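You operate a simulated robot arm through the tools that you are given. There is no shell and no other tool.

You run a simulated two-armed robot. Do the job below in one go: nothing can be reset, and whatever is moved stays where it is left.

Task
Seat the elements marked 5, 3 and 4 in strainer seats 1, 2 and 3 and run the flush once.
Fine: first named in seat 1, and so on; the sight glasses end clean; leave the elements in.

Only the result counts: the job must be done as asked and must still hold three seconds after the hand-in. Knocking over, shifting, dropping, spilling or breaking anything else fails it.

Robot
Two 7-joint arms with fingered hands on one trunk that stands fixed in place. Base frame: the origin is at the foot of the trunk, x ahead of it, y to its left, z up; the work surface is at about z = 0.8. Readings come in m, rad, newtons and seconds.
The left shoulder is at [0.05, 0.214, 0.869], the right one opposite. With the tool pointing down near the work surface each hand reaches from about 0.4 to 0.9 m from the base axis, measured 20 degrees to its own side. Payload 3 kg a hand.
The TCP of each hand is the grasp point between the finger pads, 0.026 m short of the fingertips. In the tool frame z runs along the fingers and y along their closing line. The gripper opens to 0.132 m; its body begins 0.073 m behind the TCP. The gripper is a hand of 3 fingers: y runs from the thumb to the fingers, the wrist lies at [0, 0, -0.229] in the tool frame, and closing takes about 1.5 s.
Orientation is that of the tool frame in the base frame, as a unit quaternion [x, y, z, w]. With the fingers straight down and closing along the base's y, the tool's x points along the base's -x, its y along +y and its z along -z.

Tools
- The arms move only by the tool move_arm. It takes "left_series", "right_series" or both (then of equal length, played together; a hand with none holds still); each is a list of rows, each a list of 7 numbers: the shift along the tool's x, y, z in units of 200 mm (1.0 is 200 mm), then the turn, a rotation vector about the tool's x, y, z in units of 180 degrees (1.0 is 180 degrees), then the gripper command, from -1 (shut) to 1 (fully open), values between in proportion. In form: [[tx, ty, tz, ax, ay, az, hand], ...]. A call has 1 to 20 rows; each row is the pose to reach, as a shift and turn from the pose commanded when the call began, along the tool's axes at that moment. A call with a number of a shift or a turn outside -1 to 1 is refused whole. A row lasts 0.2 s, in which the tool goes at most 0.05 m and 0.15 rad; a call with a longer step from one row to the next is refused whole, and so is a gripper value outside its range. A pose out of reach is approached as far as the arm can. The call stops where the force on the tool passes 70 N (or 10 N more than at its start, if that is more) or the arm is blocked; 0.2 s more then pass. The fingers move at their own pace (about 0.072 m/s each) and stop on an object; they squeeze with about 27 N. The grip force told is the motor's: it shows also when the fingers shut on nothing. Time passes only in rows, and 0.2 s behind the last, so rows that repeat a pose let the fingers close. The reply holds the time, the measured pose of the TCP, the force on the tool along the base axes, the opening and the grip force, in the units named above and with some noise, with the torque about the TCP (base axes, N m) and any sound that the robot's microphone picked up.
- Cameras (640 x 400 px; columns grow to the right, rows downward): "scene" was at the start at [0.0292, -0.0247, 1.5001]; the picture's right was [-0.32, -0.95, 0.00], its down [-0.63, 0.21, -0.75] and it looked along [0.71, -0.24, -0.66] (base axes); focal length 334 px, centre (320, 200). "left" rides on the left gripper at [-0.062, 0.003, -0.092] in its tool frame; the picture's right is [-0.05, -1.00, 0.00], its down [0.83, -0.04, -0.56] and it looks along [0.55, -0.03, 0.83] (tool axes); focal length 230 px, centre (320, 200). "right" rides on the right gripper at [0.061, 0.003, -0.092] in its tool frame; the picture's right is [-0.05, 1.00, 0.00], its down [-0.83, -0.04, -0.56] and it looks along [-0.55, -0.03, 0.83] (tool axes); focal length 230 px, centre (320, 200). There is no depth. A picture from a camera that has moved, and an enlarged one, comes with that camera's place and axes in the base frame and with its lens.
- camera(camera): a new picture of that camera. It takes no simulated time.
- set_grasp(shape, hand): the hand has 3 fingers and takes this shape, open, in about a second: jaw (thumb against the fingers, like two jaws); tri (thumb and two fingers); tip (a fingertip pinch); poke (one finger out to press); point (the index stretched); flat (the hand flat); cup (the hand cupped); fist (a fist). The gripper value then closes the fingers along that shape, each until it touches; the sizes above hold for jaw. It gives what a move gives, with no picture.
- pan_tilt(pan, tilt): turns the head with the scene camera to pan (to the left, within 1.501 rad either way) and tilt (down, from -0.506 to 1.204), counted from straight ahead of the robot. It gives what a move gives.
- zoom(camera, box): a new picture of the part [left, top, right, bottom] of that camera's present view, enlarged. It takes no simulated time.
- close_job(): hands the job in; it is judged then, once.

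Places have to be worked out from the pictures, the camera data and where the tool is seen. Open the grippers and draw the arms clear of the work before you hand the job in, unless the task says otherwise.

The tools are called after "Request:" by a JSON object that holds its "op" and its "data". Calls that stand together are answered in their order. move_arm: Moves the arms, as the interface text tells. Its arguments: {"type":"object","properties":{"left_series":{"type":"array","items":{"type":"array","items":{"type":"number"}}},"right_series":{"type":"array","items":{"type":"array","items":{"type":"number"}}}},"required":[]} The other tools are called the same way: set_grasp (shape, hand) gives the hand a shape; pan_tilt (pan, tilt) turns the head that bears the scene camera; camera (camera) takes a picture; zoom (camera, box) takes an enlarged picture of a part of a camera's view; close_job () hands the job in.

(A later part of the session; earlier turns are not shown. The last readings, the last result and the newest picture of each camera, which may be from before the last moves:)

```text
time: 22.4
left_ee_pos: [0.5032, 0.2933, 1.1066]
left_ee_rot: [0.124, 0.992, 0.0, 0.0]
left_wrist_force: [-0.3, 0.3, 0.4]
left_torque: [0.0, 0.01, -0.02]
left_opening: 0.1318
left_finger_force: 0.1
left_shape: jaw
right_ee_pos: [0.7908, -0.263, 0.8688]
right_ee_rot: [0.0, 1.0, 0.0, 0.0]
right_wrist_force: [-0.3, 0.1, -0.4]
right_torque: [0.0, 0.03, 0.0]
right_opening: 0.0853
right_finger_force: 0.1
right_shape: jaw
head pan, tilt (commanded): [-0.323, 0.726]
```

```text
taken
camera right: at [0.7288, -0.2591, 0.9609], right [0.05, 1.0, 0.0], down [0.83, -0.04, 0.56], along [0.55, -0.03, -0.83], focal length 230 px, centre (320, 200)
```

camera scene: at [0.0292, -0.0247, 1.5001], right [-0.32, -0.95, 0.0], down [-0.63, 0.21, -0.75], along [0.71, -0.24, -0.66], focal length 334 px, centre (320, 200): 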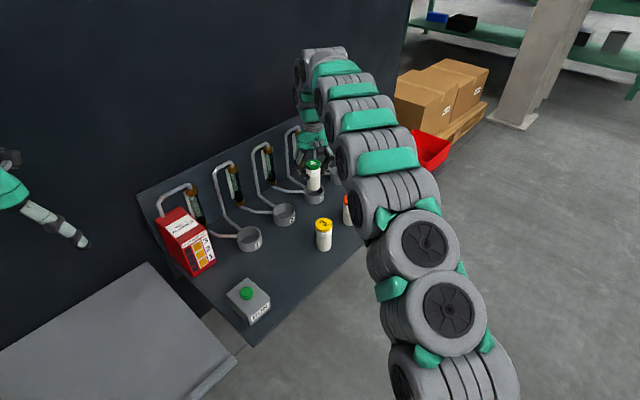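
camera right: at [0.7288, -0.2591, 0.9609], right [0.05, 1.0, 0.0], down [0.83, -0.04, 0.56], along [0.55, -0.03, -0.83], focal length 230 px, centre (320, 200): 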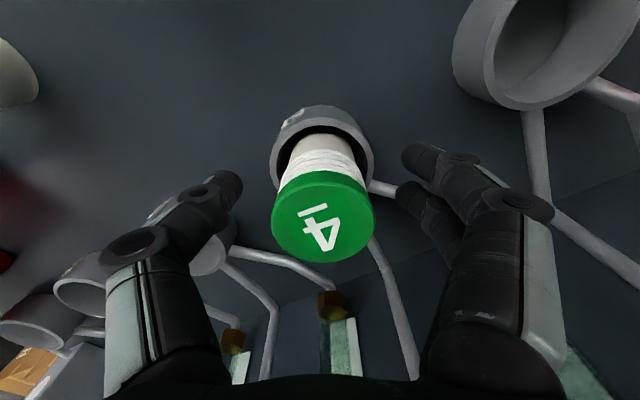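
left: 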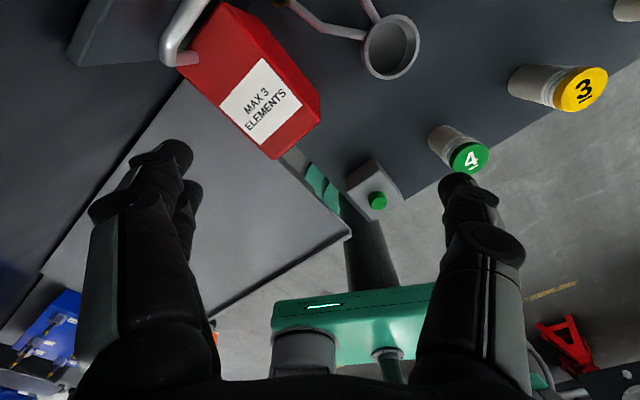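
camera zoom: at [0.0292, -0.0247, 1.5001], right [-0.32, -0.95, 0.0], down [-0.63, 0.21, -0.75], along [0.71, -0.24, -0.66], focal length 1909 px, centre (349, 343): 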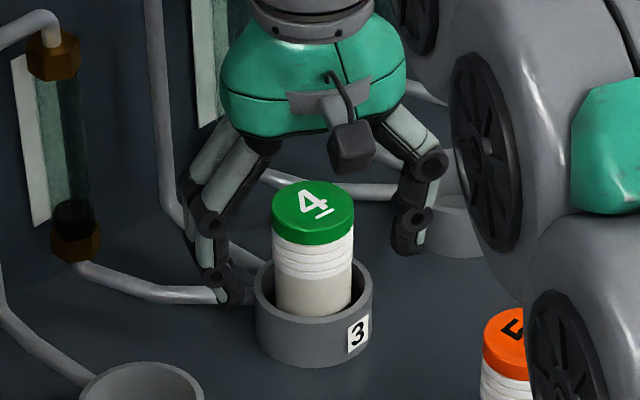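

Element 4 stands upright and centred in seat 3, fingers clear. I lift straight up and travel to above element 3, estimated at (0.593, -0.2245).

Request:
{"op": "move_arm", "data": {"right_series": [[0, 0, -0.06, 0, 0, 0, 0.3], [0, 0, -0.18, 0, 0, 0, 0.3], [0, 0, -0.34, 0, 0, 0, 0.3], [0, 0, -0.52, 0, 0, 0, 0.35], [0, 0, -0.68, 0, 0, 0, 0.4], [0.03, 0.006, -0.8, 0, 0, 0, 0.4], [0.16, 0.03, -0.8, 0, 0, 0, 0.4], [0.34, 0.065, -0.8, 0, 0, 0, 0.4], [0.52, 0.1, -0.8, 0, 0, 0, 0.4], [0.7, 0.133, -0.8, 0, 0, 0, 0.4], [0.86, 0.163, -0.8, 0, 0, 0, 0.4], [0.96, 0.182, -0.8, 0, 0, 0, 0.4], [0.989, 0.1875, -0.8, 0, 0, 0, 0.4], [0.989, 0.1875, -0.8, 0, 0, 0, 0.4]]}}

Request:
{"op": "camera", "data": {"camera": "right"}}

Request:
{"op": "camera", "data": {"camera": "scene"}}

Request:
{"op": "zoom", "data": {"camera": "scene", "box": [280, 180, 376, 260]}}

```text
time: 25.4
left_ee_pos: [0.5027, 0.2946, 1.106]
left_ee_rot: [0.124, 0.992, 0.0, 0.0]
left_wrist_force: [0.3, -0.1, -0.3]
left_torque: [0.0, 0.01, -0.01]
left_opening: 0.1321
left_finger_force: 0.0
left_shape: jaw
right_ee_pos: [0.594, -0.2246, 1.028]
right_ee_rot: [0.0, 1.0, 0.0, 0.0]
right_wrist_force: [0.3, 0.1, -0.3]
right_torque: [0.04, 0.03, 0.01]
right_opening: 0.0919
right_finger_force: 0.1
right_shape: jaw
head pan, tilt (commanded): [-0.323, 0.726]
```

```text
taken
camera right: at [0.531, -0.2215, 1.1203], right [0.05, 1.0, 0.0], down [0.83, -0.04, 0.56], along [0.55, -0.03, -0.83], focal length 230 px, centre (320, 200)
```

right: 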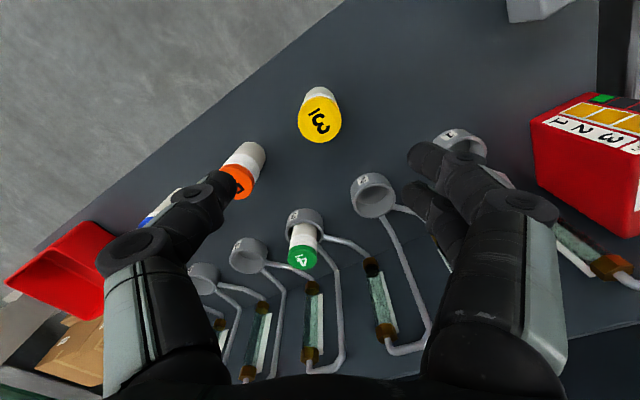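

```text
taken
camera scene: at [0.0292, -0.0247, 1.5001], right [-0.32, -0.95, 0.0], down [-0.63, 0.21, -0.75], along [0.71, -0.24, -0.66], focal length 334 px, centre (320, 200)
```

scene: 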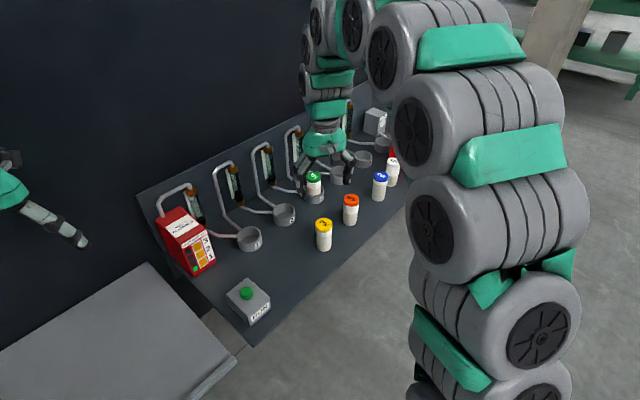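

```text
5.00 times, centred on (328, 220) of scene
camera zoom: at [0.0292, -0.0247, 1.5001], right [-0.32, -0.95, 0.0], down [-0.63, 0.21, -0.75], along [0.71, -0.24, -0.66], focal length 1670 px, centre (280, 100)
```

zoom: 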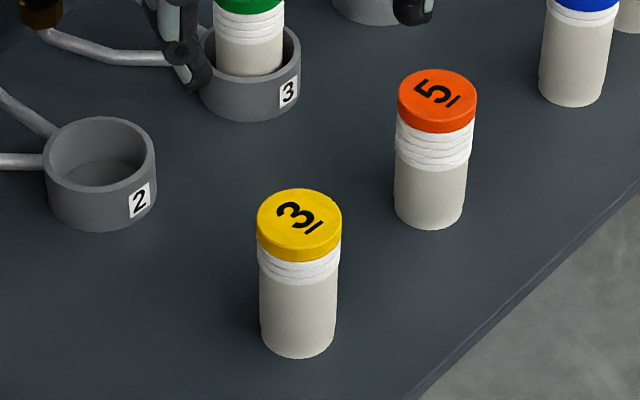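

Element 3 measures (0.594, -0.224) in the scene view, same small bias as with element 4. I shift 1 mm back and descend onto it, then close.

Request:
{"op": "move_arm", "data": {"right_series": [[0.005, 0, 0.08, 0, 0, 0, 0.4], [0.005, 0, 0.2, 0, 0, 0, 0.4], [0.005, 0, 0.32, 0, 0, 0, 0.4], [0.005, 0, 0.44, 0, 0, 0, 0.4], [0.005, 0, 0.5, 0, 0, 0, 0.4], [0.005, 0, 0.5, 0, 0, 0, 0.4]]}}

Request:
{"op": "camera", "data": {"camera": "right"}}

```text
time: 26.8
left_ee_pos: [0.5017, 0.2951, 1.1071]
left_ee_rot: [0.123, 0.992, 0.0, 0.0]
left_wrist_force: [-0.2, -0.4, 0.8]
left_torque: [-0.03, 0.0, -0.02]
left_opening: 0.1318
left_finger_force: 0.2
left_shape: jaw
right_ee_pos: [0.5916, -0.2251, 0.9284]
right_ee_rot: [0.0, 1.0, 0.0, -0.001]
right_wrist_force: [-0.2, -0.2, 0.4]
right_torque: [0.0, 0.0, 0.0]
right_opening: 0.092
right_finger_force: 0.1
right_shape: jaw
head pan, tilt (commanded): [-0.323, 0.726]
```

```text
taken
camera right: at [0.5298, -0.2218, 1.0204], right [0.05, 1.0, 0.0], down [0.83, -0.04, 0.56], along [0.56, -0.03, -0.83], focal length 230 px, centre (320, 200)
```

right: 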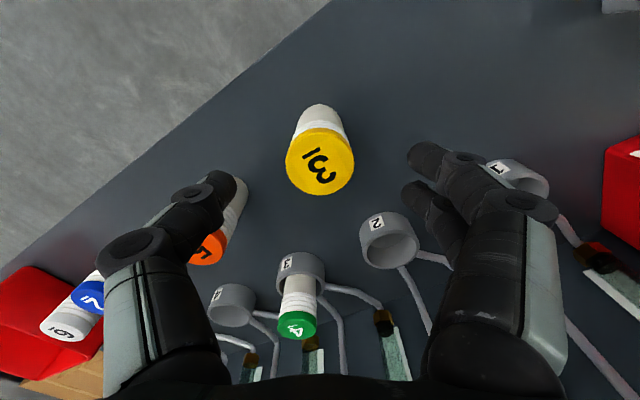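

The cap sits at (320,160), just as element 4's did before its grasp. I descend the last 60 mm and close.

Request:
{"op": "move_arm", "data": {"right_series": [[0, 0, 0.08, 0, 0, 0, 0.4], [0, 0, 0.16, 0, 0, 0, 0.4], [0, 0, 0.24, 0, 0, 0, 0.4], [0, 0, 0.29, 0, 0, 0, 0.4], [0, 0, 0.3, 0, 0, 0, 0.4], [0, 0, 0.3, 0, 0, 0, 0.2], [0, 0, 0.3, 0, 0, 0, 0.0], [0, 0, 0.3, 0, 0, 0, -0.2], [0, 0, 0.3, 0, 0, 0, -0.5], [0, 0, 0.3, 0, 0, 0, -1], [0, 0, 0.3, 0, 0, 0, -1], [0, 0, 0.3, 0, 0, 0, -1], [0, 0, 0.3, 0, 0, 0, -1]]}}

Request:
{"op": "camera", "data": {"camera": "right"}}

```text
time: 29.6
left_ee_pos: [0.5022, 0.2946, 1.1064]
left_ee_rot: [0.124, 0.992, 0.0, 0.0]
left_wrist_force: [0.5, -0.3, -0.3]
left_torque: [0.0, 0.03, 0.0]
left_opening: 0.1316
left_finger_force: 0.1
left_shape: jaw
right_ee_pos: [0.5905, -0.2249, 0.8684]
right_ee_rot: [0.0, 1.0, 0.0, 0.0]
right_wrist_force: [-0.1, 0.8, 0.2]
right_torque: [-0.02, 0.02, 0.0]
right_opening: 0.034
right_finger_force: 26.7
right_shape: jaw
head pan, tilt (commanded): [-0.323, 0.726]
```

```text
taken
camera right: at [0.5293, -0.2214, 0.9607], right [0.05, 1.0, 0.0], down [0.83, -0.04, 0.55], along [0.55, -0.03, -0.83], focal length 230 px, centre (320, 200)
```

right: 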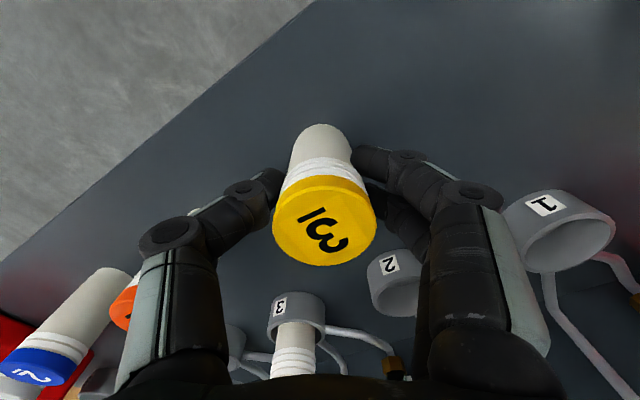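

Same firm grip on element 3. I lift it, carry it to seat 2 and stop hovering about 13 mm over the rim.

Request:
{"op": "move_arm", "data": {"right_series": [[0, 0, -0.04, 0, 0, 0, -1], [0, 0, -0.12, 0, 0, 0, -1], [0, 0, -0.26, 0, 0, 0, -1], [0, 0, -0.42, 0, 0, 0, -1], [0, 0, -0.58, 0, 0, 0, -1], [0, 0, -0.72, 0, 0, 0, -1], [-0.03, 0.016, -0.8, 0, 0, 0, -1], [-0.15, 0.08, -0.8, 0, 0, 0, -1], [-0.3, 0.16, -0.8, 0, 0, 0, -1], [-0.45, 0.24, -0.8, 0, 0, 0, -1], [-0.58, 0.308, -0.8, 0, 0, 0, -1], [-0.66, 0.351, -0.8, 0, 0, 0, -1], [-0.686, 0.3645, -0.77, 0, 0, 0, -1], [-0.686, 0.3645, -0.65, 0, 0, 0, -1], [-0.686, 0.3645, -0.5, 0, 0, 0, -1], [-0.686, 0.3645, -0.37, 0, 0, 0, -1], [-0.686, 0.3645, -0.27, 0, 0, 0, -1], [-0.686, 0.3645, -0.225, 0, 0, 0, -1], [-0.686, 0.3645, -0.225, 0, 0, 0, -1]]}}

Request:
{"op": "zoom", "data": {"camera": "scene", "box": [240, 150, 336, 240]}}

Request:
{"op": "camera", "data": {"camera": "right"}}

Request:
{"op": "camera", "data": {"camera": "scene"}}

```text
time: 33.6
left_ee_pos: [0.5019, 0.2941, 1.1064]
left_ee_rot: [0.123, 0.992, -0.001, -0.001]
left_wrist_force: [0.1, -0.5, 0.2]
left_torque: [0.01, -0.02, 0.0]
left_opening: 0.1318
left_finger_force: 0.1
left_shape: jaw
right_ee_pos: [0.7282, -0.1518, 0.9137]
right_ee_rot: [0.0, 1.0, 0.0, 0.0]
right_wrist_force: [-0.5, -0.9, -1.1]
right_torque: [0.0, 0.02, 0.01]
right_opening: 0.0339
right_finger_force: 27.0
right_shape: jaw
head pan, tilt (commanded): [-0.323, 0.726]
```

```text
4.44 times, centred on (288, 195) of scene
camera zoom: at [0.0292, -0.0247, 1.5001], right [-0.32, -0.95, 0.0], down [-0.63, 0.21, -0.75], along [0.71, -0.24, -0.66], focal length 1485 px, centre (462, 222)
```

zoom: 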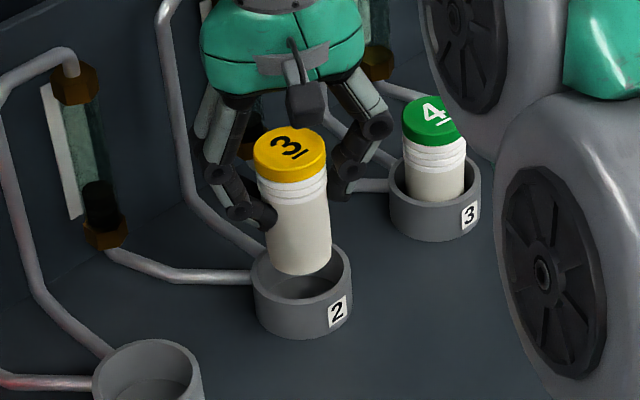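

```text
taken
camera right: at [0.6664, -0.1484, 1.006], right [0.05, 1.0, 0.0], down [0.83, -0.04, 0.55], along [0.55, -0.03, -0.83], focal length 230 px, centre (320, 200)
```

right: 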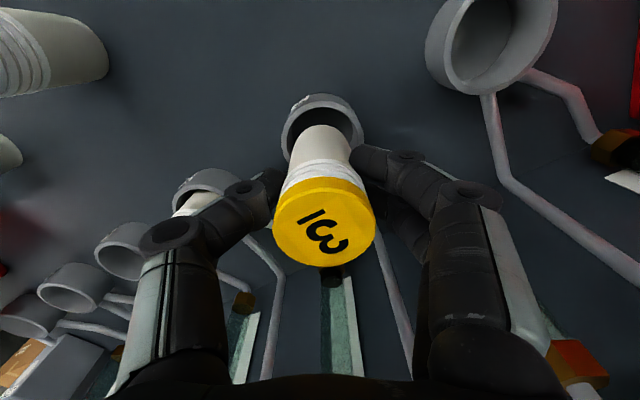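

```text
taken
camera scene: at [0.0292, -0.0247, 1.5001], right [-0.32, -0.95, 0.0], down [-0.63, 0.21, -0.75], along [0.71, -0.24, -0.66], focal length 334 px, centre (320, 200)
```

scene: 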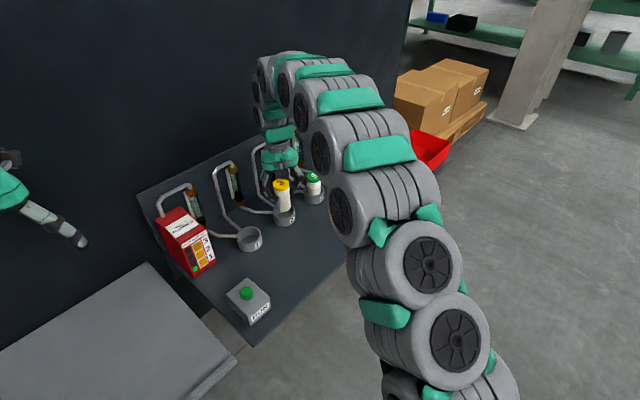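

Element 3 sits about 3 mm too far forward in the hand relative to seat 2's centre and 1 mm to the left. I correct (-3 mm x, -1 mm y) and lower it into the cup.

Request:
{"op": "move_arm", "data": {"right_series": [[0.015, -0.005, 0.0, 0, 0, 0, -1], [0.015, -0.005, 0.03, 0, 0, 0, -1], [0.015, -0.005, 0.07, 0, 0, 0, -1], [0.015, -0.005, 0.11, 0, 0, 0, -1], [0.015, -0.005, 0.15, 0, 0, 0, -1], [0.015, -0.005, 0.18, 0, 0, 0, -1], [0.015, -0.005, 0.2, 0, 0, 0, -1], [0.015, -0.005, 0.2, 0, 0, 0, -1]]}}

Request:
{"op": "zoom", "data": {"camera": "scene", "box": [240, 150, 336, 240]}}

```text
time: 35.4
left_ee_pos: [0.5017, 0.295, 1.1064]
left_ee_rot: [0.124, 0.992, 0.001, 0.0]
left_wrist_force: [-0.1, -0.3, -0.4]
left_torque: [0.01, -0.01, -0.01]
left_opening: 0.132
left_finger_force: 0.0
left_shape: jaw
right_ee_pos: [0.7265, -0.1547, 0.8741]
right_ee_rot: [0.0, 1.0, 0.0, 0.0]
right_wrist_force: [-0.7, 1.0, -0.7]
right_torque: [-0.04, -0.02, 0.02]
right_opening: 0.034
right_finger_force: 27.1
right_shape: jaw
head pan, tilt (commanded): [-0.323, 0.726]
```

```text
4.44 times, centred on (288, 195) of scene
camera zoom: at [0.0292, -0.0247, 1.5001], right [-0.32, -0.95, 0.0], down [-0.63, 0.21, -0.75], along [0.71, -0.24, -0.66], focal length 1485 px, centre (462, 222)
```

zoom: 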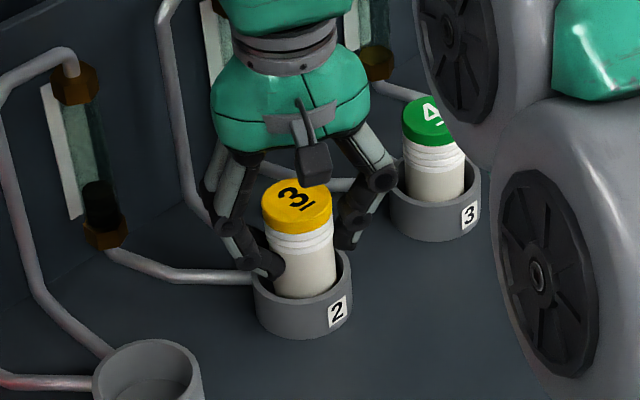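

It's inside the cup and centred. Lowering the last ~5 mm in small steps.

Request:
{"op": "move_arm", "data": {"right_series": [[0, 0, 0.008, 0, 0, 0, -1], [0, 0, 0.016, 0, 0, 0, -1], [0, 0, 0.022, 0, 0, 0, -1], [0, 0, 0.022, 0, 0, 0, -1]]}}

```text
time: 36.4
left_ee_pos: [0.5004, 0.2945, 1.1057]
left_ee_rot: [0.124, 0.992, 0.0, 0.0]
left_wrist_force: [-0.1, 0.4, 0.3]
left_torque: [0.01, 0.01, -0.01]
left_opening: 0.132
left_finger_force: 0.1
left_shape: jaw
right_ee_pos: [0.7278, -0.153, 0.8697]
right_ee_rot: [-0.001, 1.0, 0.0, 0.0]
right_wrist_force: [-0.5, 0.6, -1.7]
right_torque: [0.0, -0.02, 0.0]
right_opening: 0.0338
right_finger_force: 27.5
right_shape: jaw
head pan, tilt (commanded): [-0.323, 0.726]
```

Force still shows hanging weight; another 1 mm.

Request:
{"op": "move_arm", "data": {"right_series": [[0, 0, 0.005, 0, 0, 0, -1], [0, 0, 0.005, 0, 0, 0, -1]]}}

Request:
{"op": "zoom", "data": {"camera": "scene", "box": [160, 200, 240, 280]}}

```text
time: 37.0
left_ee_pos: [0.5028, 0.2946, 1.1069]
left_ee_rot: [0.123, 0.992, 0.0, 0.0]
left_wrist_force: [-0.2, -0.9, 0.5]
left_torque: [0.01, 0.0, 0.01]
left_opening: 0.1318
left_finger_force: 0.0
left_shape: jaw
right_ee_pos: [0.726, -0.1533, 0.8684]
right_ee_rot: [-0.001, 1.0, 0.0, -0.001]
right_wrist_force: [-0.4, 1.1, -1.0]
right_torque: [0.01, 0.02, -0.02]
right_opening: 0.0337
right_finger_force: 27.4
right_shape: jaw
head pan, tilt (commanded): [-0.323, 0.726]
```

```text
5.00 times, centred on (200, 240) of scene
camera zoom: at [0.0292, -0.0247, 1.5001], right [-0.32, -0.95, 0.0], down [-0.63, 0.21, -0.75], along [0.71, -0.24, -0.66], focal length 1670 px, centre (920, 0)
```

zoom: 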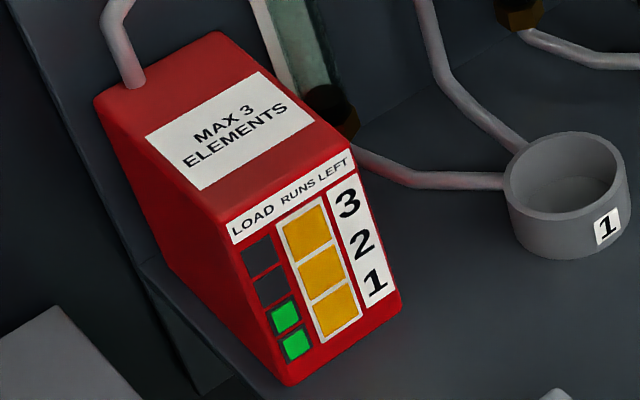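

LOAD now shows two green lamps. One more millimetre to be sure it stands on the floor before I open.

Request:
{"op": "move_arm", "data": {"right_series": [[0, 0, 0.005, 0, 0, 0, -1], [0, 0, 0.005, 0, 0, 0, -1]]}}

```text
time: 37.6
left_ee_pos: [0.5036, 0.2951, 1.1065]
left_ee_rot: [0.123, 0.992, 0.0, 0.001]
left_wrist_force: [0.1, -0.4, 0.3]
left_torque: [0.01, 0.02, 0.05]
left_opening: 0.1318
left_finger_force: 0.1
left_shape: jaw
right_ee_pos: [0.7265, -0.1531, 0.8677]
right_ee_rot: [0.0, 1.0, 0.0, 0.001]
right_wrist_force: [-1.2, -0.2, 4.3]
right_torque: [0.03, -0.01, -0.01]
right_opening: 0.0339
right_finger_force: 27.4
right_shape: jaw
head pan, tilt (commanded): [-0.323, 0.726]
```

Contact is clear now (+4.3 N). I open the fingers and check before lifting away.

Request:
{"op": "move_arm", "data": {"right_series": [[0, 0, 0, 0, 0, 0, -0.4], [0, 0, 0, 0, 0, 0, -0.25], [0, 0, 0, 0, 0, 0, -0.1], [0, 0, 0, 0, 0, 0, 0.1], [0, 0, 0, 0, 0, 0, 0.3], [0, 0, 0, 0, 0, 0, 0.3], [0, 0, 0, 0, 0, 0, 0.3]]}}

Request:
{"op": "zoom", "data": {"camera": "scene", "box": [240, 150, 336, 240]}}

Request:
{"op": "camera", "data": {"camera": "right"}}

```text
time: 39.2
left_ee_pos: [0.5033, 0.2942, 1.1065]
left_ee_rot: [0.123, 0.992, 0.0, 0.0]
left_wrist_force: [-1.0, 0.8, 1.0]
left_torque: [0.01, 0.03, 0.02]
left_opening: 0.1319
left_finger_force: 0.0
left_shape: jaw
right_ee_pos: [0.7256, -0.1534, 0.8676]
right_ee_rot: [0.0, 1.0, -0.001, 0.0]
right_wrist_force: [0.0, 0.9, 1.0]
right_torque: [-0.01, 0.04, -0.01]
right_opening: 0.0852
right_finger_force: 0.0
right_shape: jaw
head pan, tilt (commanded): [-0.323, 0.726]
```

```text
4.44 times, centred on (288, 195) of scene
camera zoom: at [0.0292, -0.0247, 1.5001], right [-0.32, -0.95, 0.0], down [-0.63, 0.21, -0.75], along [0.71, -0.24, -0.66], focal length 1485 px, centre (462, 222)
```

zoom: 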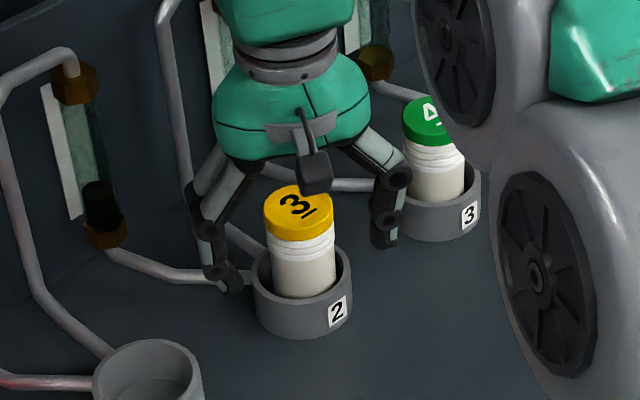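

```text
taken
camera right: at [0.664, -0.1496, 0.9597], right [0.05, 1.0, 0.0], down [0.83, -0.04, 0.56], along [0.55, -0.03, -0.83], focal length 230 px, centre (320, 200)
```

right: 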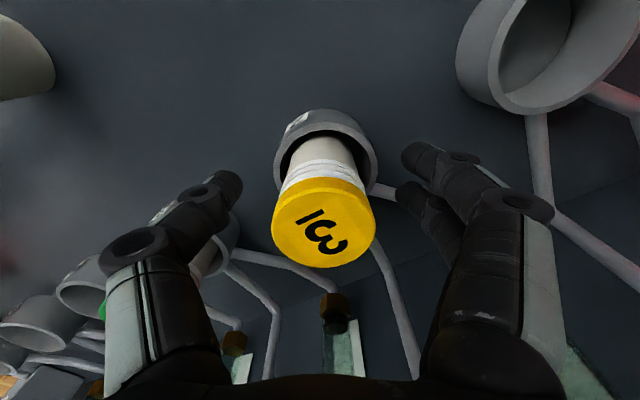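

Element 3 stands upright in seat 2. I lift off and travel to above element 5, estimated at (0.6596, -0.328).

Request:
{"op": "move_arm", "data": {"right_series": [[0, 0, -0.06, 0, 0, 0, 0.3], [0, 0, -0.18, 0, 0, 0, 0.3], [0, 0, -0.34, 0, 0, 0, 0.3], [0, 0, -0.52, 0, 0, 0, 0.35], [0, 0, -0.68, 0, 0, 0, 0.4], [0.01, -0.03, -0.807, 0, 0, 0, 0.4], [0.06, -0.15, -0.807, 0, 0, 0, 0.4], [0.125, -0.32, -0.807, 0, 0, 0, 0.4], [0.19, -0.49, -0.807, 0, 0, 0, 0.4], [0.255, -0.655, -0.807, 0, 0, 0, 0.4], [0.31, -0.79, -0.807, 0, 0, 0, 0.4], [0.338, -0.865, -0.807, 0, 0, 0, 0.4], [0.3435, -0.8795, -0.807, 0, 0, 0, 0.4], [0.3435, -0.8795, -0.807, 0, 0, 0, 0.4]]}}

Request:
{"op": "camera", "data": {"camera": "right"}}

Request:
{"op": "camera", "data": {"camera": "scene"}}

```text
time: 42.2
left_ee_pos: [0.5026, 0.2951, 1.1059]
left_ee_rot: [0.123, 0.992, 0.0, 0.0]
left_wrist_force: [0.0, -0.5, 0.2]
left_torque: [-0.01, 0.0, 0.02]
left_opening: 0.1318
left_finger_force: 0.0
left_shape: jaw
right_ee_pos: [0.6574, -0.3286, 1.0295]
right_ee_rot: [0.0, 1.0, 0.0, 0.0]
right_wrist_force: [0.0, -0.9, -0.1]
right_torque: [0.05, 0.03, -0.01]
right_opening: 0.0921
right_finger_force: 0.0
right_shape: jaw
head pan, tilt (commanded): [-0.323, 0.726]
```

```text
taken
camera right: at [0.5954, -0.3248, 1.1208], right [0.05, 1.0, 0.0], down [0.83, -0.04, 0.56], along [0.55, -0.03, -0.83], focal length 230 px, centre (320, 200)
```

right: 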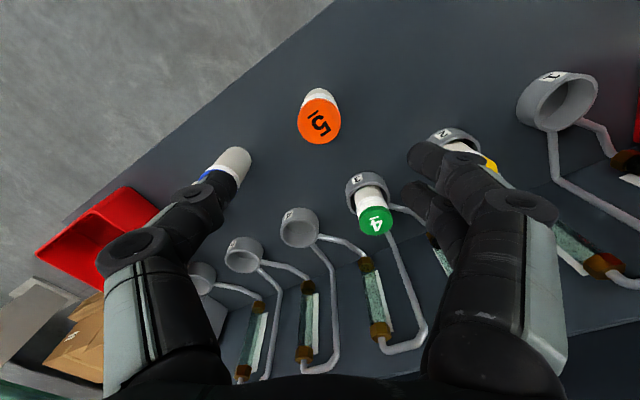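

```text
taken
camera scene: at [0.0292, -0.0247, 1.5001], right [-0.32, -0.95, 0.0], down [-0.63, 0.21, -0.75], along [0.71, -0.24, -0.66], focal length 334 px, centre (320, 200)
```

scene: 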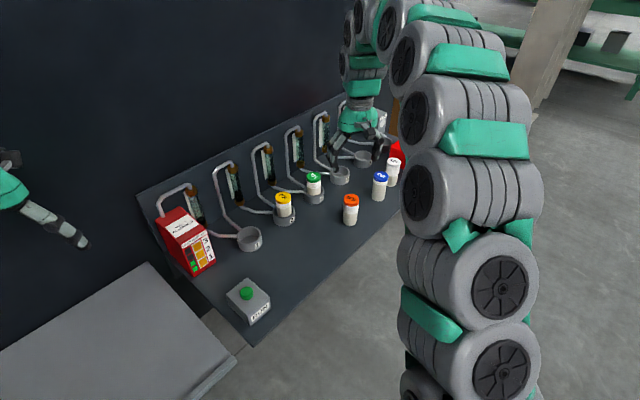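

Element 5's cap appears at (319.5,116.5), in line with the hand. I shift +1 mm in x and descend to just above it for a last check.

Request:
{"op": "move_arm", "data": {"right_series": [[-0.005, 0, 0.08, 0, 0, 0, 0.4], [-0.005, 0, 0.2, 0, 0, 0, 0.4], [-0.005, 0, 0.32, 0, 0, 0, 0.4], [-0.005, 0, 0.44, 0, 0, 0, 0.4], [-0.005, 0, 0.5, 0, 0, 0, 0.4], [-0.005, 0, 0.5, 0, 0, 0, 0.4]]}}

Request:
{"op": "camera", "data": {"camera": "right"}}

```text
time: 43.6
left_ee_pos: [0.5026, 0.2942, 1.1057]
left_ee_rot: [0.123, 0.992, 0.0, 0.0]
left_wrist_force: [-0.4, 0.8, 0.4]
left_torque: [0.02, -0.01, -0.01]
left_opening: 0.1322
left_finger_force: 0.1
left_shape: jaw
right_ee_pos: [0.6593, -0.3299, 0.9284]
right_ee_rot: [0.0, 1.0, 0.0, 0.0]
right_wrist_force: [-0.6, 0.1, 0.7]
right_torque: [0.02, -0.02, 0.01]
right_opening: 0.0923
right_finger_force: 0.0
right_shape: jaw
head pan, tilt (commanded): [-0.323, 0.726]
```

```text
taken
camera right: at [0.5969, -0.326, 1.0207], right [0.05, 1.0, 0.0], down [0.83, -0.04, 0.56], along [0.56, -0.03, -0.83], focal length 230 px, centre (320, 200)
```

right: 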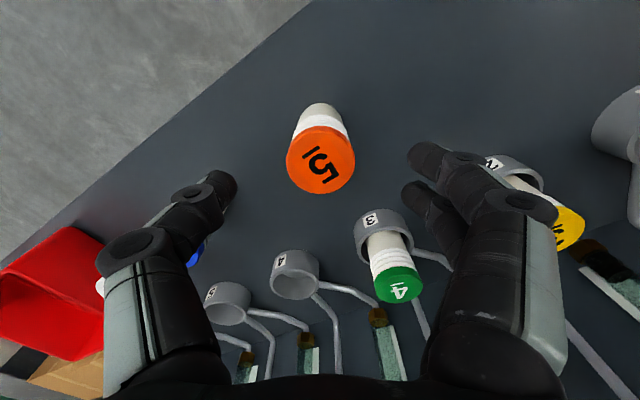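

Element 5 is centred at (320,160) as in the earlier grasps, with free room on both sides. I descend and close.

Request:
{"op": "move_arm", "data": {"right_series": [[0, 0, 0.08, 0, 0, 0, 0.4], [0, 0, 0.16, 0, 0, 0, 0.4], [0, 0, 0.24, 0, 0, 0, 0.4], [0, 0, 0.29, 0, 0, 0, 0.4], [0, 0, 0.3, 0, 0, 0, 0.4], [0, 0, 0.3, 0, 0, 0, 0.2], [0, 0, 0.3, 0, 0, 0, 0.0], [0, 0, 0.3, 0, 0, 0, -0.2], [0, 0, 0.3, 0, 0, 0, -0.5], [0, 0, 0.3, 0, 0, 0, -1], [0, 0, 0.3, 0, 0, 0, -1], [0, 0, 0.3, 0, 0, 0, -1], [0, 0, 0.3, 0, 0, 0, -1]]}}

Request:
{"op": "camera", "data": {"camera": "right"}}

```text
time: 46.4
left_ee_pos: [0.5021, 0.2937, 1.1059]
left_ee_rot: [0.123, 0.992, 0.0, 0.0]
left_wrist_force: [0.3, 0.8, 0.7]
left_torque: [0.0, -0.01, 0.01]
left_opening: 0.1319
left_finger_force: 0.1
left_shape: jaw
right_ee_pos: [0.6589, -0.3279, 0.8677]
right_ee_rot: [0.0, 1.0, 0.0, 0.0]
right_wrist_force: [-0.2, -0.2, -0.4]
right_torque: [-0.01, -0.01, -0.04]
right_opening: 0.0346
right_finger_force: 27.4
right_shape: jaw
head pan, tilt (commanded): [-0.323, 0.726]
```

```text
taken
camera right: at [0.5966, -0.3252, 0.9603], right [0.05, 1.0, 0.0], down [0.83, -0.04, 0.56], along [0.55, -0.03, -0.83], focal length 230 px, centre (320, 200)
```

right: 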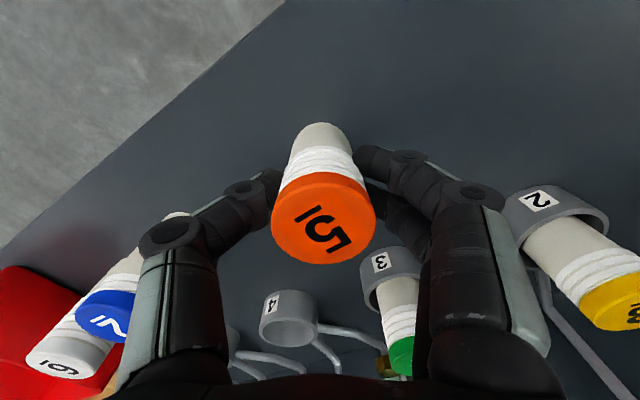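

Firm grip on element 5. I lift it and carry it toward seat 1, first leg at safe height.

Request:
{"op": "move_arm", "data": {"right_series": [[0, 0, -0.04, 0, 0, 0, -1], [0, 0, -0.12, 0, 0, 0, -1], [0, 0, -0.26, 0, 0, 0, -1], [0, 0, -0.42, 0, 0, 0, -1], [0, 0, -0.58, 0, 0, 0, -1], [0, 0, -0.72, 0, 0, 0, -1], [0, 0.03, -0.8, 0, 0, 0, -1], [0, 0.14, -0.8, 0, 0, 0, -1], [0, 0.3, -0.8, 0, 0, 0, -1], [0, 0.46, -0.8, 0, 0, 0, -1], [0, 0.62, -0.8, 0, 0, 0, -1], [0, 0.78, -0.8, 0, 0, 0, -1], [0, 0.88, -0.8, 0, 0, 0, -1], [0, 0.92, -0.8, 0, 0, 0, -1], [0, 0.92, -0.8, 0, 0, 0, -1]]}}

Request:
{"op": "camera", "data": {"camera": "scene"}}

Request:
{"op": "camera", "data": {"camera": "right"}}

```text
time: 49.6
left_ee_pos: [0.5021, 0.2938, 1.1073]
left_ee_rot: [0.124, 0.992, 0.0, -0.001]
left_wrist_force: [0.4, 0.1, 0.0]
left_torque: [-0.01, 0.01, 0.04]
left_opening: 0.132
left_finger_force: 0.0
left_shape: jaw
right_ee_pos: [0.6583, -0.1446, 1.0279]
right_ee_rot: [0.0, 1.0, 0.001, -0.001]
right_wrist_force: [-0.1, 0.3, -1.3]
right_torque: [-0.01, -0.01, 0.03]
right_opening: 0.0346
right_finger_force: 27.2
right_shape: jaw
head pan, tilt (commanded): [-0.323, 0.726]
```

```text
taken
camera scene: at [0.0292, -0.0247, 1.5001], right [-0.32, -0.95, 0.0], down [-0.63, 0.21, -0.75], along [0.71, -0.24, -0.66], focal length 334 px, centre (320, 200)
```

scene: 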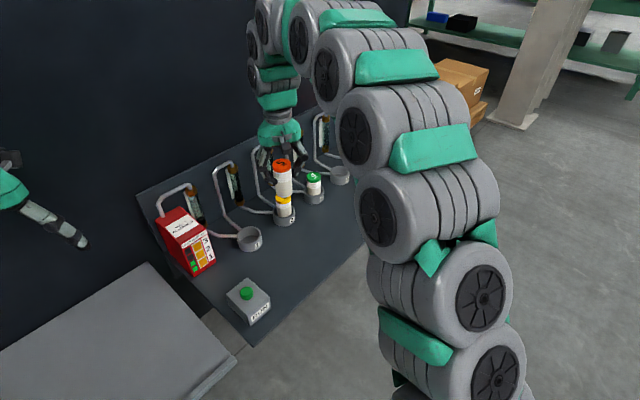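

```text
taken
camera right: at [0.596, -0.1411, 1.1206], right [0.05, 1.0, 0.0], down [0.83, -0.04, 0.56], along [0.55, -0.03, -0.83], focal length 230 px, centre (320, 200)
```

right: 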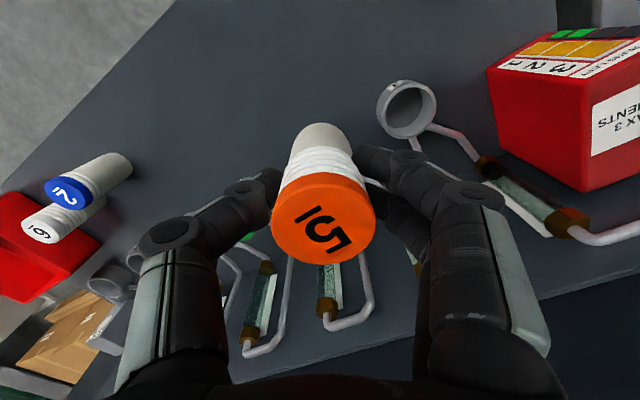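

Seat 1 is in view and the pump box's nearest edge is at about y≈0.06–0.08, leaving room for the hand at y≈-0.04. I go over seat 1 and lower to hover.

Request:
{"op": "move_arm", "data": {"right_series": [[-0.004, 0.06, 0, 0, 0, 0, -1], [-0.012, 0.18, 0, 0, 0, 0, -1], [-0.022, 0.32, 0, 0, 0, 0, -1], [-0.031, 0.45, 0, 0, 0, 0, -1], [-0.035, 0.515, 0, 0, 0, 0, -1], [-0.035, 0.5225, 0.03, 0, 0, 0, -1], [-0.035, 0.5225, 0.15, 0, 0, 0, -1], [-0.035, 0.5225, 0.29, 0, 0, 0, -1], [-0.035, 0.5225, 0.42, 0, 0, 0, -1], [-0.035, 0.5225, 0.52, 0, 0, 0, -1], [-0.035, 0.5225, 0.57, 0, 0, 0, -1], [-0.035, 0.5225, 0.57, 0, 0, 0, -1]]}}

Request:
{"op": "zoom", "data": {"camera": "scene", "box": [200, 175, 296, 265]}}

Request:
{"op": "camera", "data": {"camera": "right"}}

Request:
{"op": "camera", "data": {"camera": "scene"}}

```text
time: 52.2
left_ee_pos: [0.502, 0.2945, 1.1049]
left_ee_rot: [0.123, 0.992, 0.0, 0.0]
left_wrist_force: [-0.2, -0.5, -0.6]
left_torque: [-0.03, -0.01, -0.01]
left_opening: 0.1319
left_finger_force: 0.2
left_shape: jaw
right_ee_pos: [0.665, -0.0402, 0.9137]
right_ee_rot: [0.0, 1.0, 0.0, 0.0]
right_wrist_force: [0.3, -0.1, -1.3]
right_torque: [-0.02, 0.01, 0.01]
right_opening: 0.0344
right_finger_force: 27.5
right_shape: jaw
head pan, tilt (commanded): [-0.323, 0.726]
```

```text
4.44 times, centred on (248, 220) of scene
camera zoom: at [0.0292, -0.0247, 1.5001], right [-0.32, -0.95, 0.0], down [-0.63, 0.21, -0.75], along [0.71, -0.24, -0.66], focal length 1485 px, centre (640, 111)
```

zoom: 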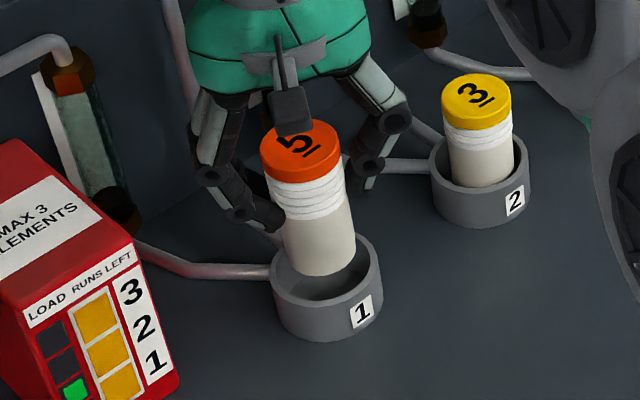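

```text
taken
camera right: at [0.6034, -0.0366, 1.0064], right [0.05, 1.0, 0.0], down [0.83, -0.04, 0.56], along [0.55, -0.03, -0.83], focal length 230 px, centre (320, 200)
```

right: 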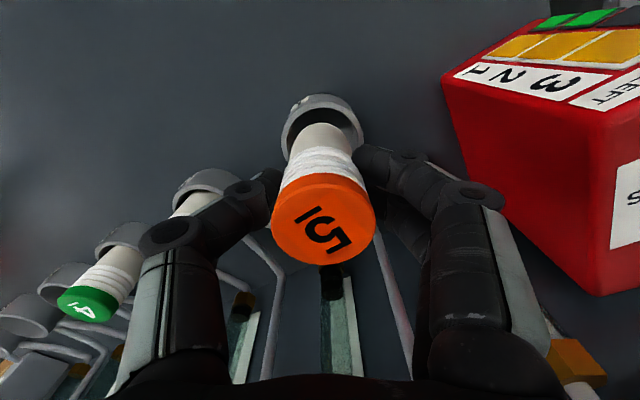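

```text
taken
camera scene: at [0.0292, -0.0247, 1.5001], right [-0.32, -0.95, 0.0], down [-0.63, 0.21, -0.75], along [0.71, -0.24, -0.66], focal length 334 px, centre (320, 200)
```

scene: 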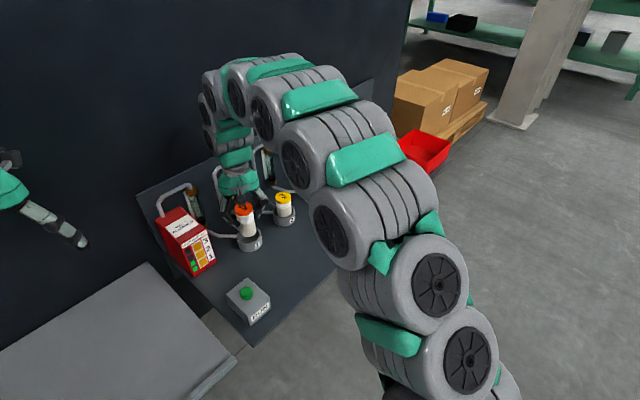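

Projecting the drop, the element lands at the rim centre within about 1 mm. I lower it into seat 1.

Request:
{"op": "move_arm", "data": {"right_series": [[0, 0, 0.03, 0, 0, 0, -1], [0, 0, 0.07, 0, 0, 0, -1], [0, 0, 0.11, 0, 0, 0, -1], [0, 0, 0.15, 0, 0, 0, -1], [0, 0, 0.185, 0, 0, 0, -1], [0, 0, 0.205, 0, 0, 0, -1], [0, 0, 0.205, 0, 0, 0, -1]]}}

Request:
{"op": "zoom", "data": {"camera": "scene", "box": [200, 175, 296, 265]}}

```text
time: 53.8
left_ee_pos: [0.5012, 0.2941, 1.1062]
left_ee_rot: [0.123, 0.992, 0.0, 0.0]
left_wrist_force: [0.0, -0.4, -0.8]
left_torque: [0.0, 0.01, -0.01]
left_opening: 0.1319
left_finger_force: 0.1
left_shape: jaw
right_ee_pos: [0.6658, -0.0403, 0.8737]
right_ee_rot: [0.0, 1.0, 0.0, 0.0]
right_wrist_force: [0.2, 0.1, -1.3]
right_torque: [-0.02, 0.0, -0.01]
right_opening: 0.0345
right_finger_force: 26.7
right_shape: jaw
head pan, tilt (commanded): [-0.323, 0.726]
```

```text
4.44 times, centred on (248, 220) of scene
camera zoom: at [0.0292, -0.0247, 1.5001], right [-0.32, -0.95, 0.0], down [-0.63, 0.21, -0.75], along [0.71, -0.24, -0.66], focal length 1485 px, centre (640, 111)
```

zoom: 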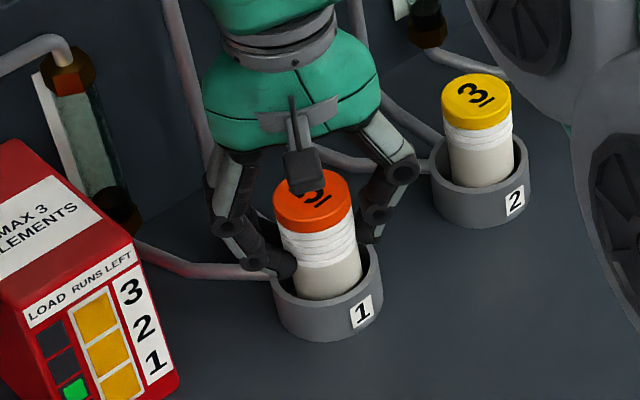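

It's in the cup. I lower the last 5 mm in small steps.

Request:
{"op": "move_arm", "data": {"right_series": [[0, 0, 0.008, 0, 0, 0, -1], [0, 0, 0.016, 0, 0, 0, -1], [0, 0, 0.024, 0, 0, 0, -1], [0, 0, 0.024, 0, 0, 0, -1]]}}

```text
time: 54.8
left_ee_pos: [0.5016, 0.2944, 1.1061]
left_ee_rot: [0.123, 0.992, 0.0, 0.0]
left_wrist_force: [1.5, 0.2, -0.4]
left_torque: [-0.03, 0.01, 0.02]
left_opening: 0.132
left_finger_force: 0.1
left_shape: jaw
right_ee_pos: [0.6653, -0.0401, 0.8698]
right_ee_rot: [0.0, 1.0, 0.001, 0.0]
right_wrist_force: [0.2, -0.3, -0.6]
right_torque: [-0.01, -0.02, 0.0]
right_opening: 0.0345
right_finger_force: 26.8
right_shape: jaw
head pan, tilt (commanded): [-0.323, 0.726]
```

Nearly down (-0.6 N). One more millimetre for firm contact.

Request:
{"op": "move_arm", "data": {"right_series": [[0, 0, 0.006, 0, 0, 0, -1], [0, 0, 0.006, 0, 0, 0, -1]]}}

```text
time: 55.4
left_ee_pos: [0.5028, 0.2944, 1.1057]
left_ee_rot: [0.123, 0.992, 0.0, 0.001]
left_wrist_force: [0.4, -0.1, 0.7]
left_torque: [0.02, 0.0, 0.0]
left_opening: 0.1322
left_finger_force: 0.1
left_shape: jaw
right_ee_pos: [0.6646, -0.0403, 0.8697]
right_ee_rot: [0.0, 1.0, 0.001, 0.0]
right_wrist_force: [0.2, 0.2, 0.4]
right_torque: [0.03, -0.02, 0.0]
right_opening: 0.0346
right_finger_force: 26.7
right_shape: jaw
head pan, tilt (commanded): [-0.323, 0.726]
```

The floor has begun to carry it (+0.4 N). I take one more 0.8 mm step, then open the fingers.

Request:
{"op": "move_arm", "data": {"right_series": [[0, 0, 0.004, 0, 0, 0, -1], [0, 0, 0.004, 0, 0, 0, -1], [0, 0, 0.004, 0, 0, 0, -0.4], [0, 0, 0.004, 0, 0, 0, -0.25], [0, 0, 0.004, 0, 0, 0, -0.1], [0, 0, 0.004, 0, 0, 0, 0.1], [0, 0, 0.004, 0, 0, 0, 0.25], [0, 0, 0.004, 0, 0, 0, 0.25], [0, 0, 0.004, 0, 0, 0, 0.25]]}}

Request:
{"op": "zoom", "data": {"camera": "scene", "box": [160, 175, 296, 285]}}

Request:
{"op": "camera", "data": {"camera": "right"}}

```text
time: 57.4
left_ee_pos: [0.5018, 0.2939, 1.1058]
left_ee_rot: [0.124, 0.992, 0.0, 0.0]
left_wrist_force: [1.1, -0.4, -0.6]
left_torque: [0.0, -0.03, 0.03]
left_opening: 0.1318
left_finger_force: 0.1
left_shape: jaw
right_ee_pos: [0.666, -0.04, 0.867]
right_ee_rot: [0.001, 1.0, 0.001, 0.0]
right_wrist_force: [0.4, 0.2, 0.2]
right_torque: [-0.03, -0.01, -0.02]
right_opening: 0.082
right_finger_force: 0.0
right_shape: jaw
head pan, tilt (commanded): [-0.323, 0.726]
```

```text
3.64 times, centred on (228, 230) of scene
camera zoom: at [0.0292, -0.0247, 1.5001], right [-0.32, -0.95, 0.0], down [-0.63, 0.21, -0.75], along [0.71, -0.24, -0.66], focal length 1215 px, centre (654, 91)
```

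zoom: 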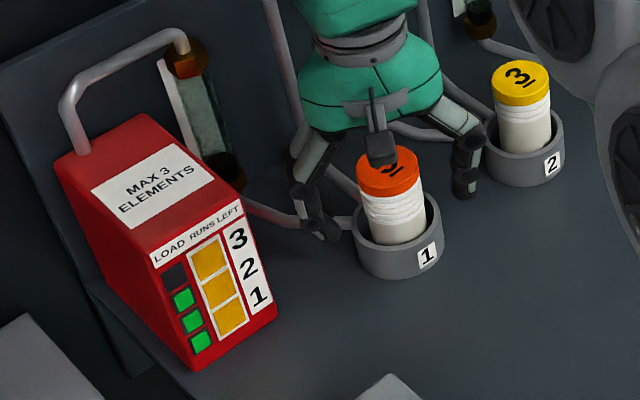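

```text
taken
camera right: at [0.6033, -0.0368, 0.9591], right [0.05, 1.0, 0.0], down [0.83, -0.04, 0.56], along [0.55, -0.03, -0.83], focal length 230 px, centre (320, 200)
```

right: 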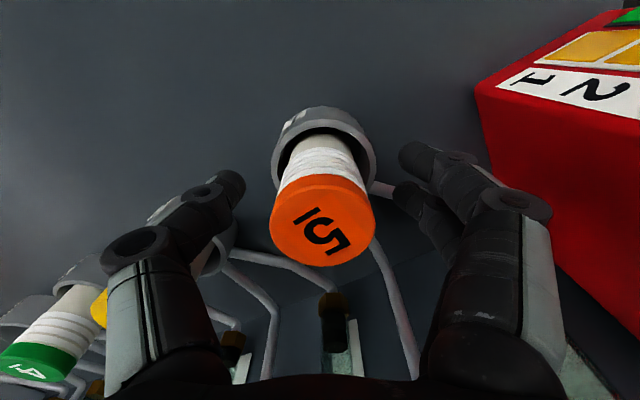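

All three LOAD lamps are green, and element 5 stands upright in seat 1. I lift the right hand straight up out of the way.

Request:
{"op": "move_arm", "data": {"right_series": [[0, 0, -0.05, 0, 0, 0, 0.25], [0, 0, -0.16, 0, 0, 0, 0.25], [0, 0, -0.32, 0, 0, 0, 0.25], [0, 0, -0.5, 0, 0, 0, 0.25], [0, 0, -0.68, 0, 0, 0, 0.25], [0, 0, -0.84, 0, 0, 0, 0.25], [0.05, -0.05, -0.95, 0, 0, 0, 0.25], [0.15, -0.2, -1.0, 0, 0, 0, 0.25], [0.25, -0.37, -1.0, 0, 0, 0, 0.25], [0.35, -0.55, -1.0, 0, 0, 0, 0.25], [0.45, -0.73, -1.0, 0, 0, 0, 0.25], [0.55, -0.88, -1.0, 0, 0, 0, 0.25], [0.62, -0.98, -1.0, 0, 0, 0, 0.25], [0.64, -1.0, -1.0, 0, 0, 0, 0.25]]}}

Request:
{"op": "camera", "data": {"camera": "scene"}}

Request:
{"op": "camera", "data": {"camera": "right"}}

```text
time: 60.4
left_ee_pos: [0.5025, 0.2939, 1.107]
left_ee_rot: [0.123, 0.992, -0.001, 0.0]
left_wrist_force: [0.3, -0.3, 0.9]
left_torque: [-0.03, -0.01, 0.02]
left_opening: 0.1322
left_finger_force: 0.1
left_shape: jaw
right_ee_pos: [0.5381, -0.24, 1.068]
right_ee_rot: [0.001, 1.0, 0.0, 0.001]
right_wrist_force: [0.1, -0.3, -0.4]
right_torque: [-0.04, -0.03, 0.01]
right_opening: 0.0821
right_finger_force: 0.1
right_shape: jaw
head pan, tilt (commanded): [-0.323, 0.726]
```

```text
taken
camera scene: at [0.0292, -0.0247, 1.5001], right [-0.32, -0.95, 0.0], down [-0.63, 0.21, -0.75], along [0.71, -0.24, -0.66], focal length 334 px, centre (320, 200)
```

scene: 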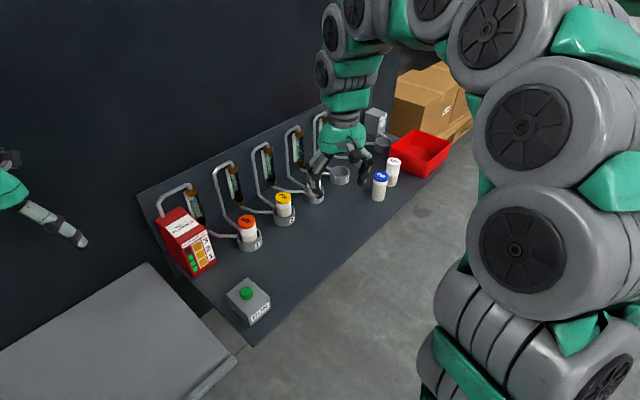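

```text
taken
camera right: at [0.4754, -0.2369, 1.1591], right [0.05, 1.0, 0.0], down [0.83, -0.04, 0.56], along [0.56, -0.03, -0.83], focal length 230 px, centre (320, 200)
```

right: 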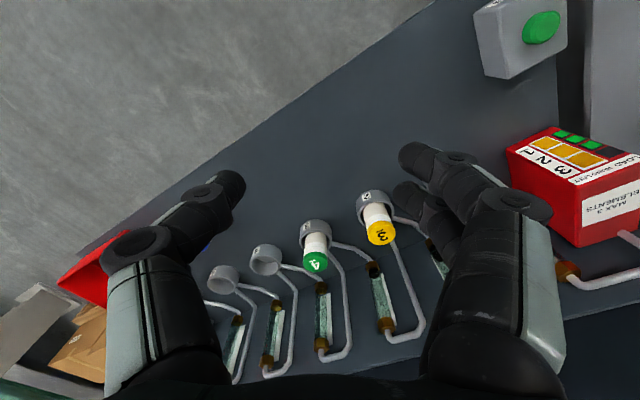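

All three elements are seated correctly. I draw the right arm farther back, and put the left hand into the poke shape to press RUN.

Request:
{"op": "move_arm", "data": {"right_series": [[0.05, -0.08, -0.04, 0, 0, 0, 0.25], [0.14, -0.22, -0.1, 0, 0, 0, 0.25], [0.23, -0.36, -0.15, 0, 0, 0, 0.25], [0.32, -0.5, -0.2, 0, 0, 0, 0.25], [0.4, -0.62, -0.25, 0, 0, 0, 0.25], [0.45, -0.7, -0.25, 0, 0, 0, 0.25], [0.45, -0.7, -0.25, 0, 0, 0, 0.25]]}}

Request:
{"op": "set_grasp", "data": {"hand": "left", "shape": "poke"}}

Request:
{"op": "camera", "data": {"camera": "left"}}

Request:
{"op": "camera", "data": {"camera": "scene"}}

Request:
{"op": "zoom", "data": {"camera": "scene", "box": [0, 130, 120, 270]}}

```text
time: 62.0
left_ee_pos: [0.5023, 0.2947, 1.1065]
left_ee_rot: [0.123, 0.992, 0.0, 0.0]
left_wrist_force: [0.2, -0.3, 0.3]
left_torque: [-0.02, 0.03, 0.02]
left_opening: 0.1318
left_finger_force: 0.1
left_shape: jaw
right_ee_pos: [0.4481, -0.3797, 1.117]
right_ee_rot: [0.001, 1.0, 0.0, 0.0]
right_wrist_force: [0.1, 0.1, 0.3]
right_torque: [-0.01, 0.0, -0.02]
right_opening: 0.082
right_finger_force: 0.2
right_shape: jaw
head pan, tilt (commanded): [-0.323, 0.726]
```

```text
time: 62.9
left_ee_pos: [0.5027, 0.2941, 1.1064]
left_ee_rot: [0.123, 0.992, 0.001, 0.001]
left_wrist_force: [0.6, -0.4, -0.4]
left_torque: [0.0, 0.01, 0.01]
left_opening: 0.0001
left_finger_force: 0.2
left_shape: poke
right_ee_pos: [0.4474, -0.3809, 1.1168]
right_ee_rot: [-0.001, 1.0, 0.0, 0.0]
right_wrist_force: [-0.4, -0.2, -0.3]
right_torque: [0.01, 0.01, -0.02]
right_opening: 0.082
right_finger_force: 0.0
right_shape: jaw
head pan, tilt (commanded): [-0.323, 0.726]
```

```text
taken
camera left: at [0.5615, 0.2816, 1.199], right [-0.2, -0.98, 0.0], down [-0.82, 0.16, 0.56], along [-0.54, 0.11, -0.83], focal length 230 px, centre (320, 200)
```

left: 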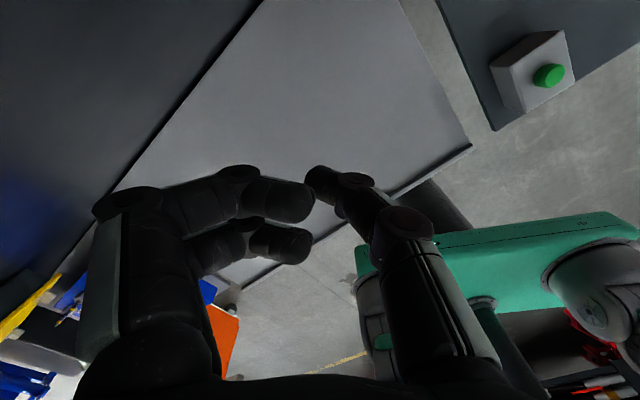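

```text
taken
camera scene: at [0.0292, -0.0247, 1.5001], right [-0.32, -0.95, 0.0], down [-0.63, 0.21, -0.75], along [0.71, -0.24, -0.66], focal length 334 px, centre (320, 200)
```

scene: 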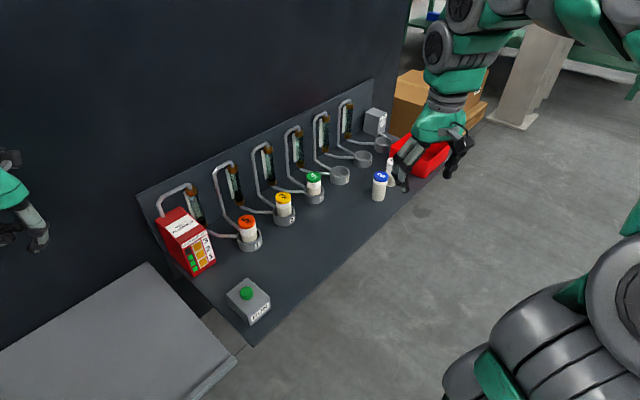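

```text
2.86 times, centred on (60, 200) of scene
camera zoom: at [0.0292, -0.0247, 1.5001], right [-0.32, -0.95, 0.0], down [-0.63, 0.21, -0.75], along [0.71, -0.24, -0.66], focal length 954 px, centre (1063, 200)
```

zoom: 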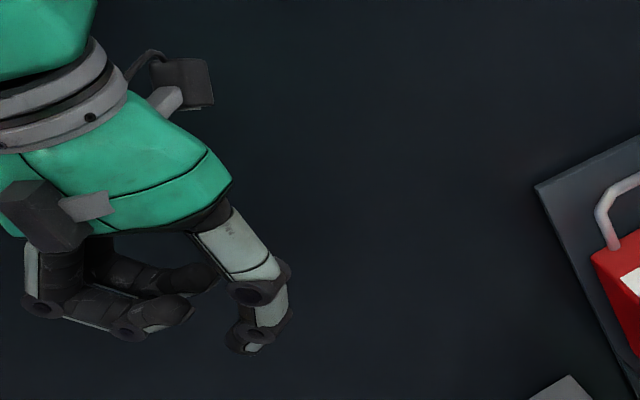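

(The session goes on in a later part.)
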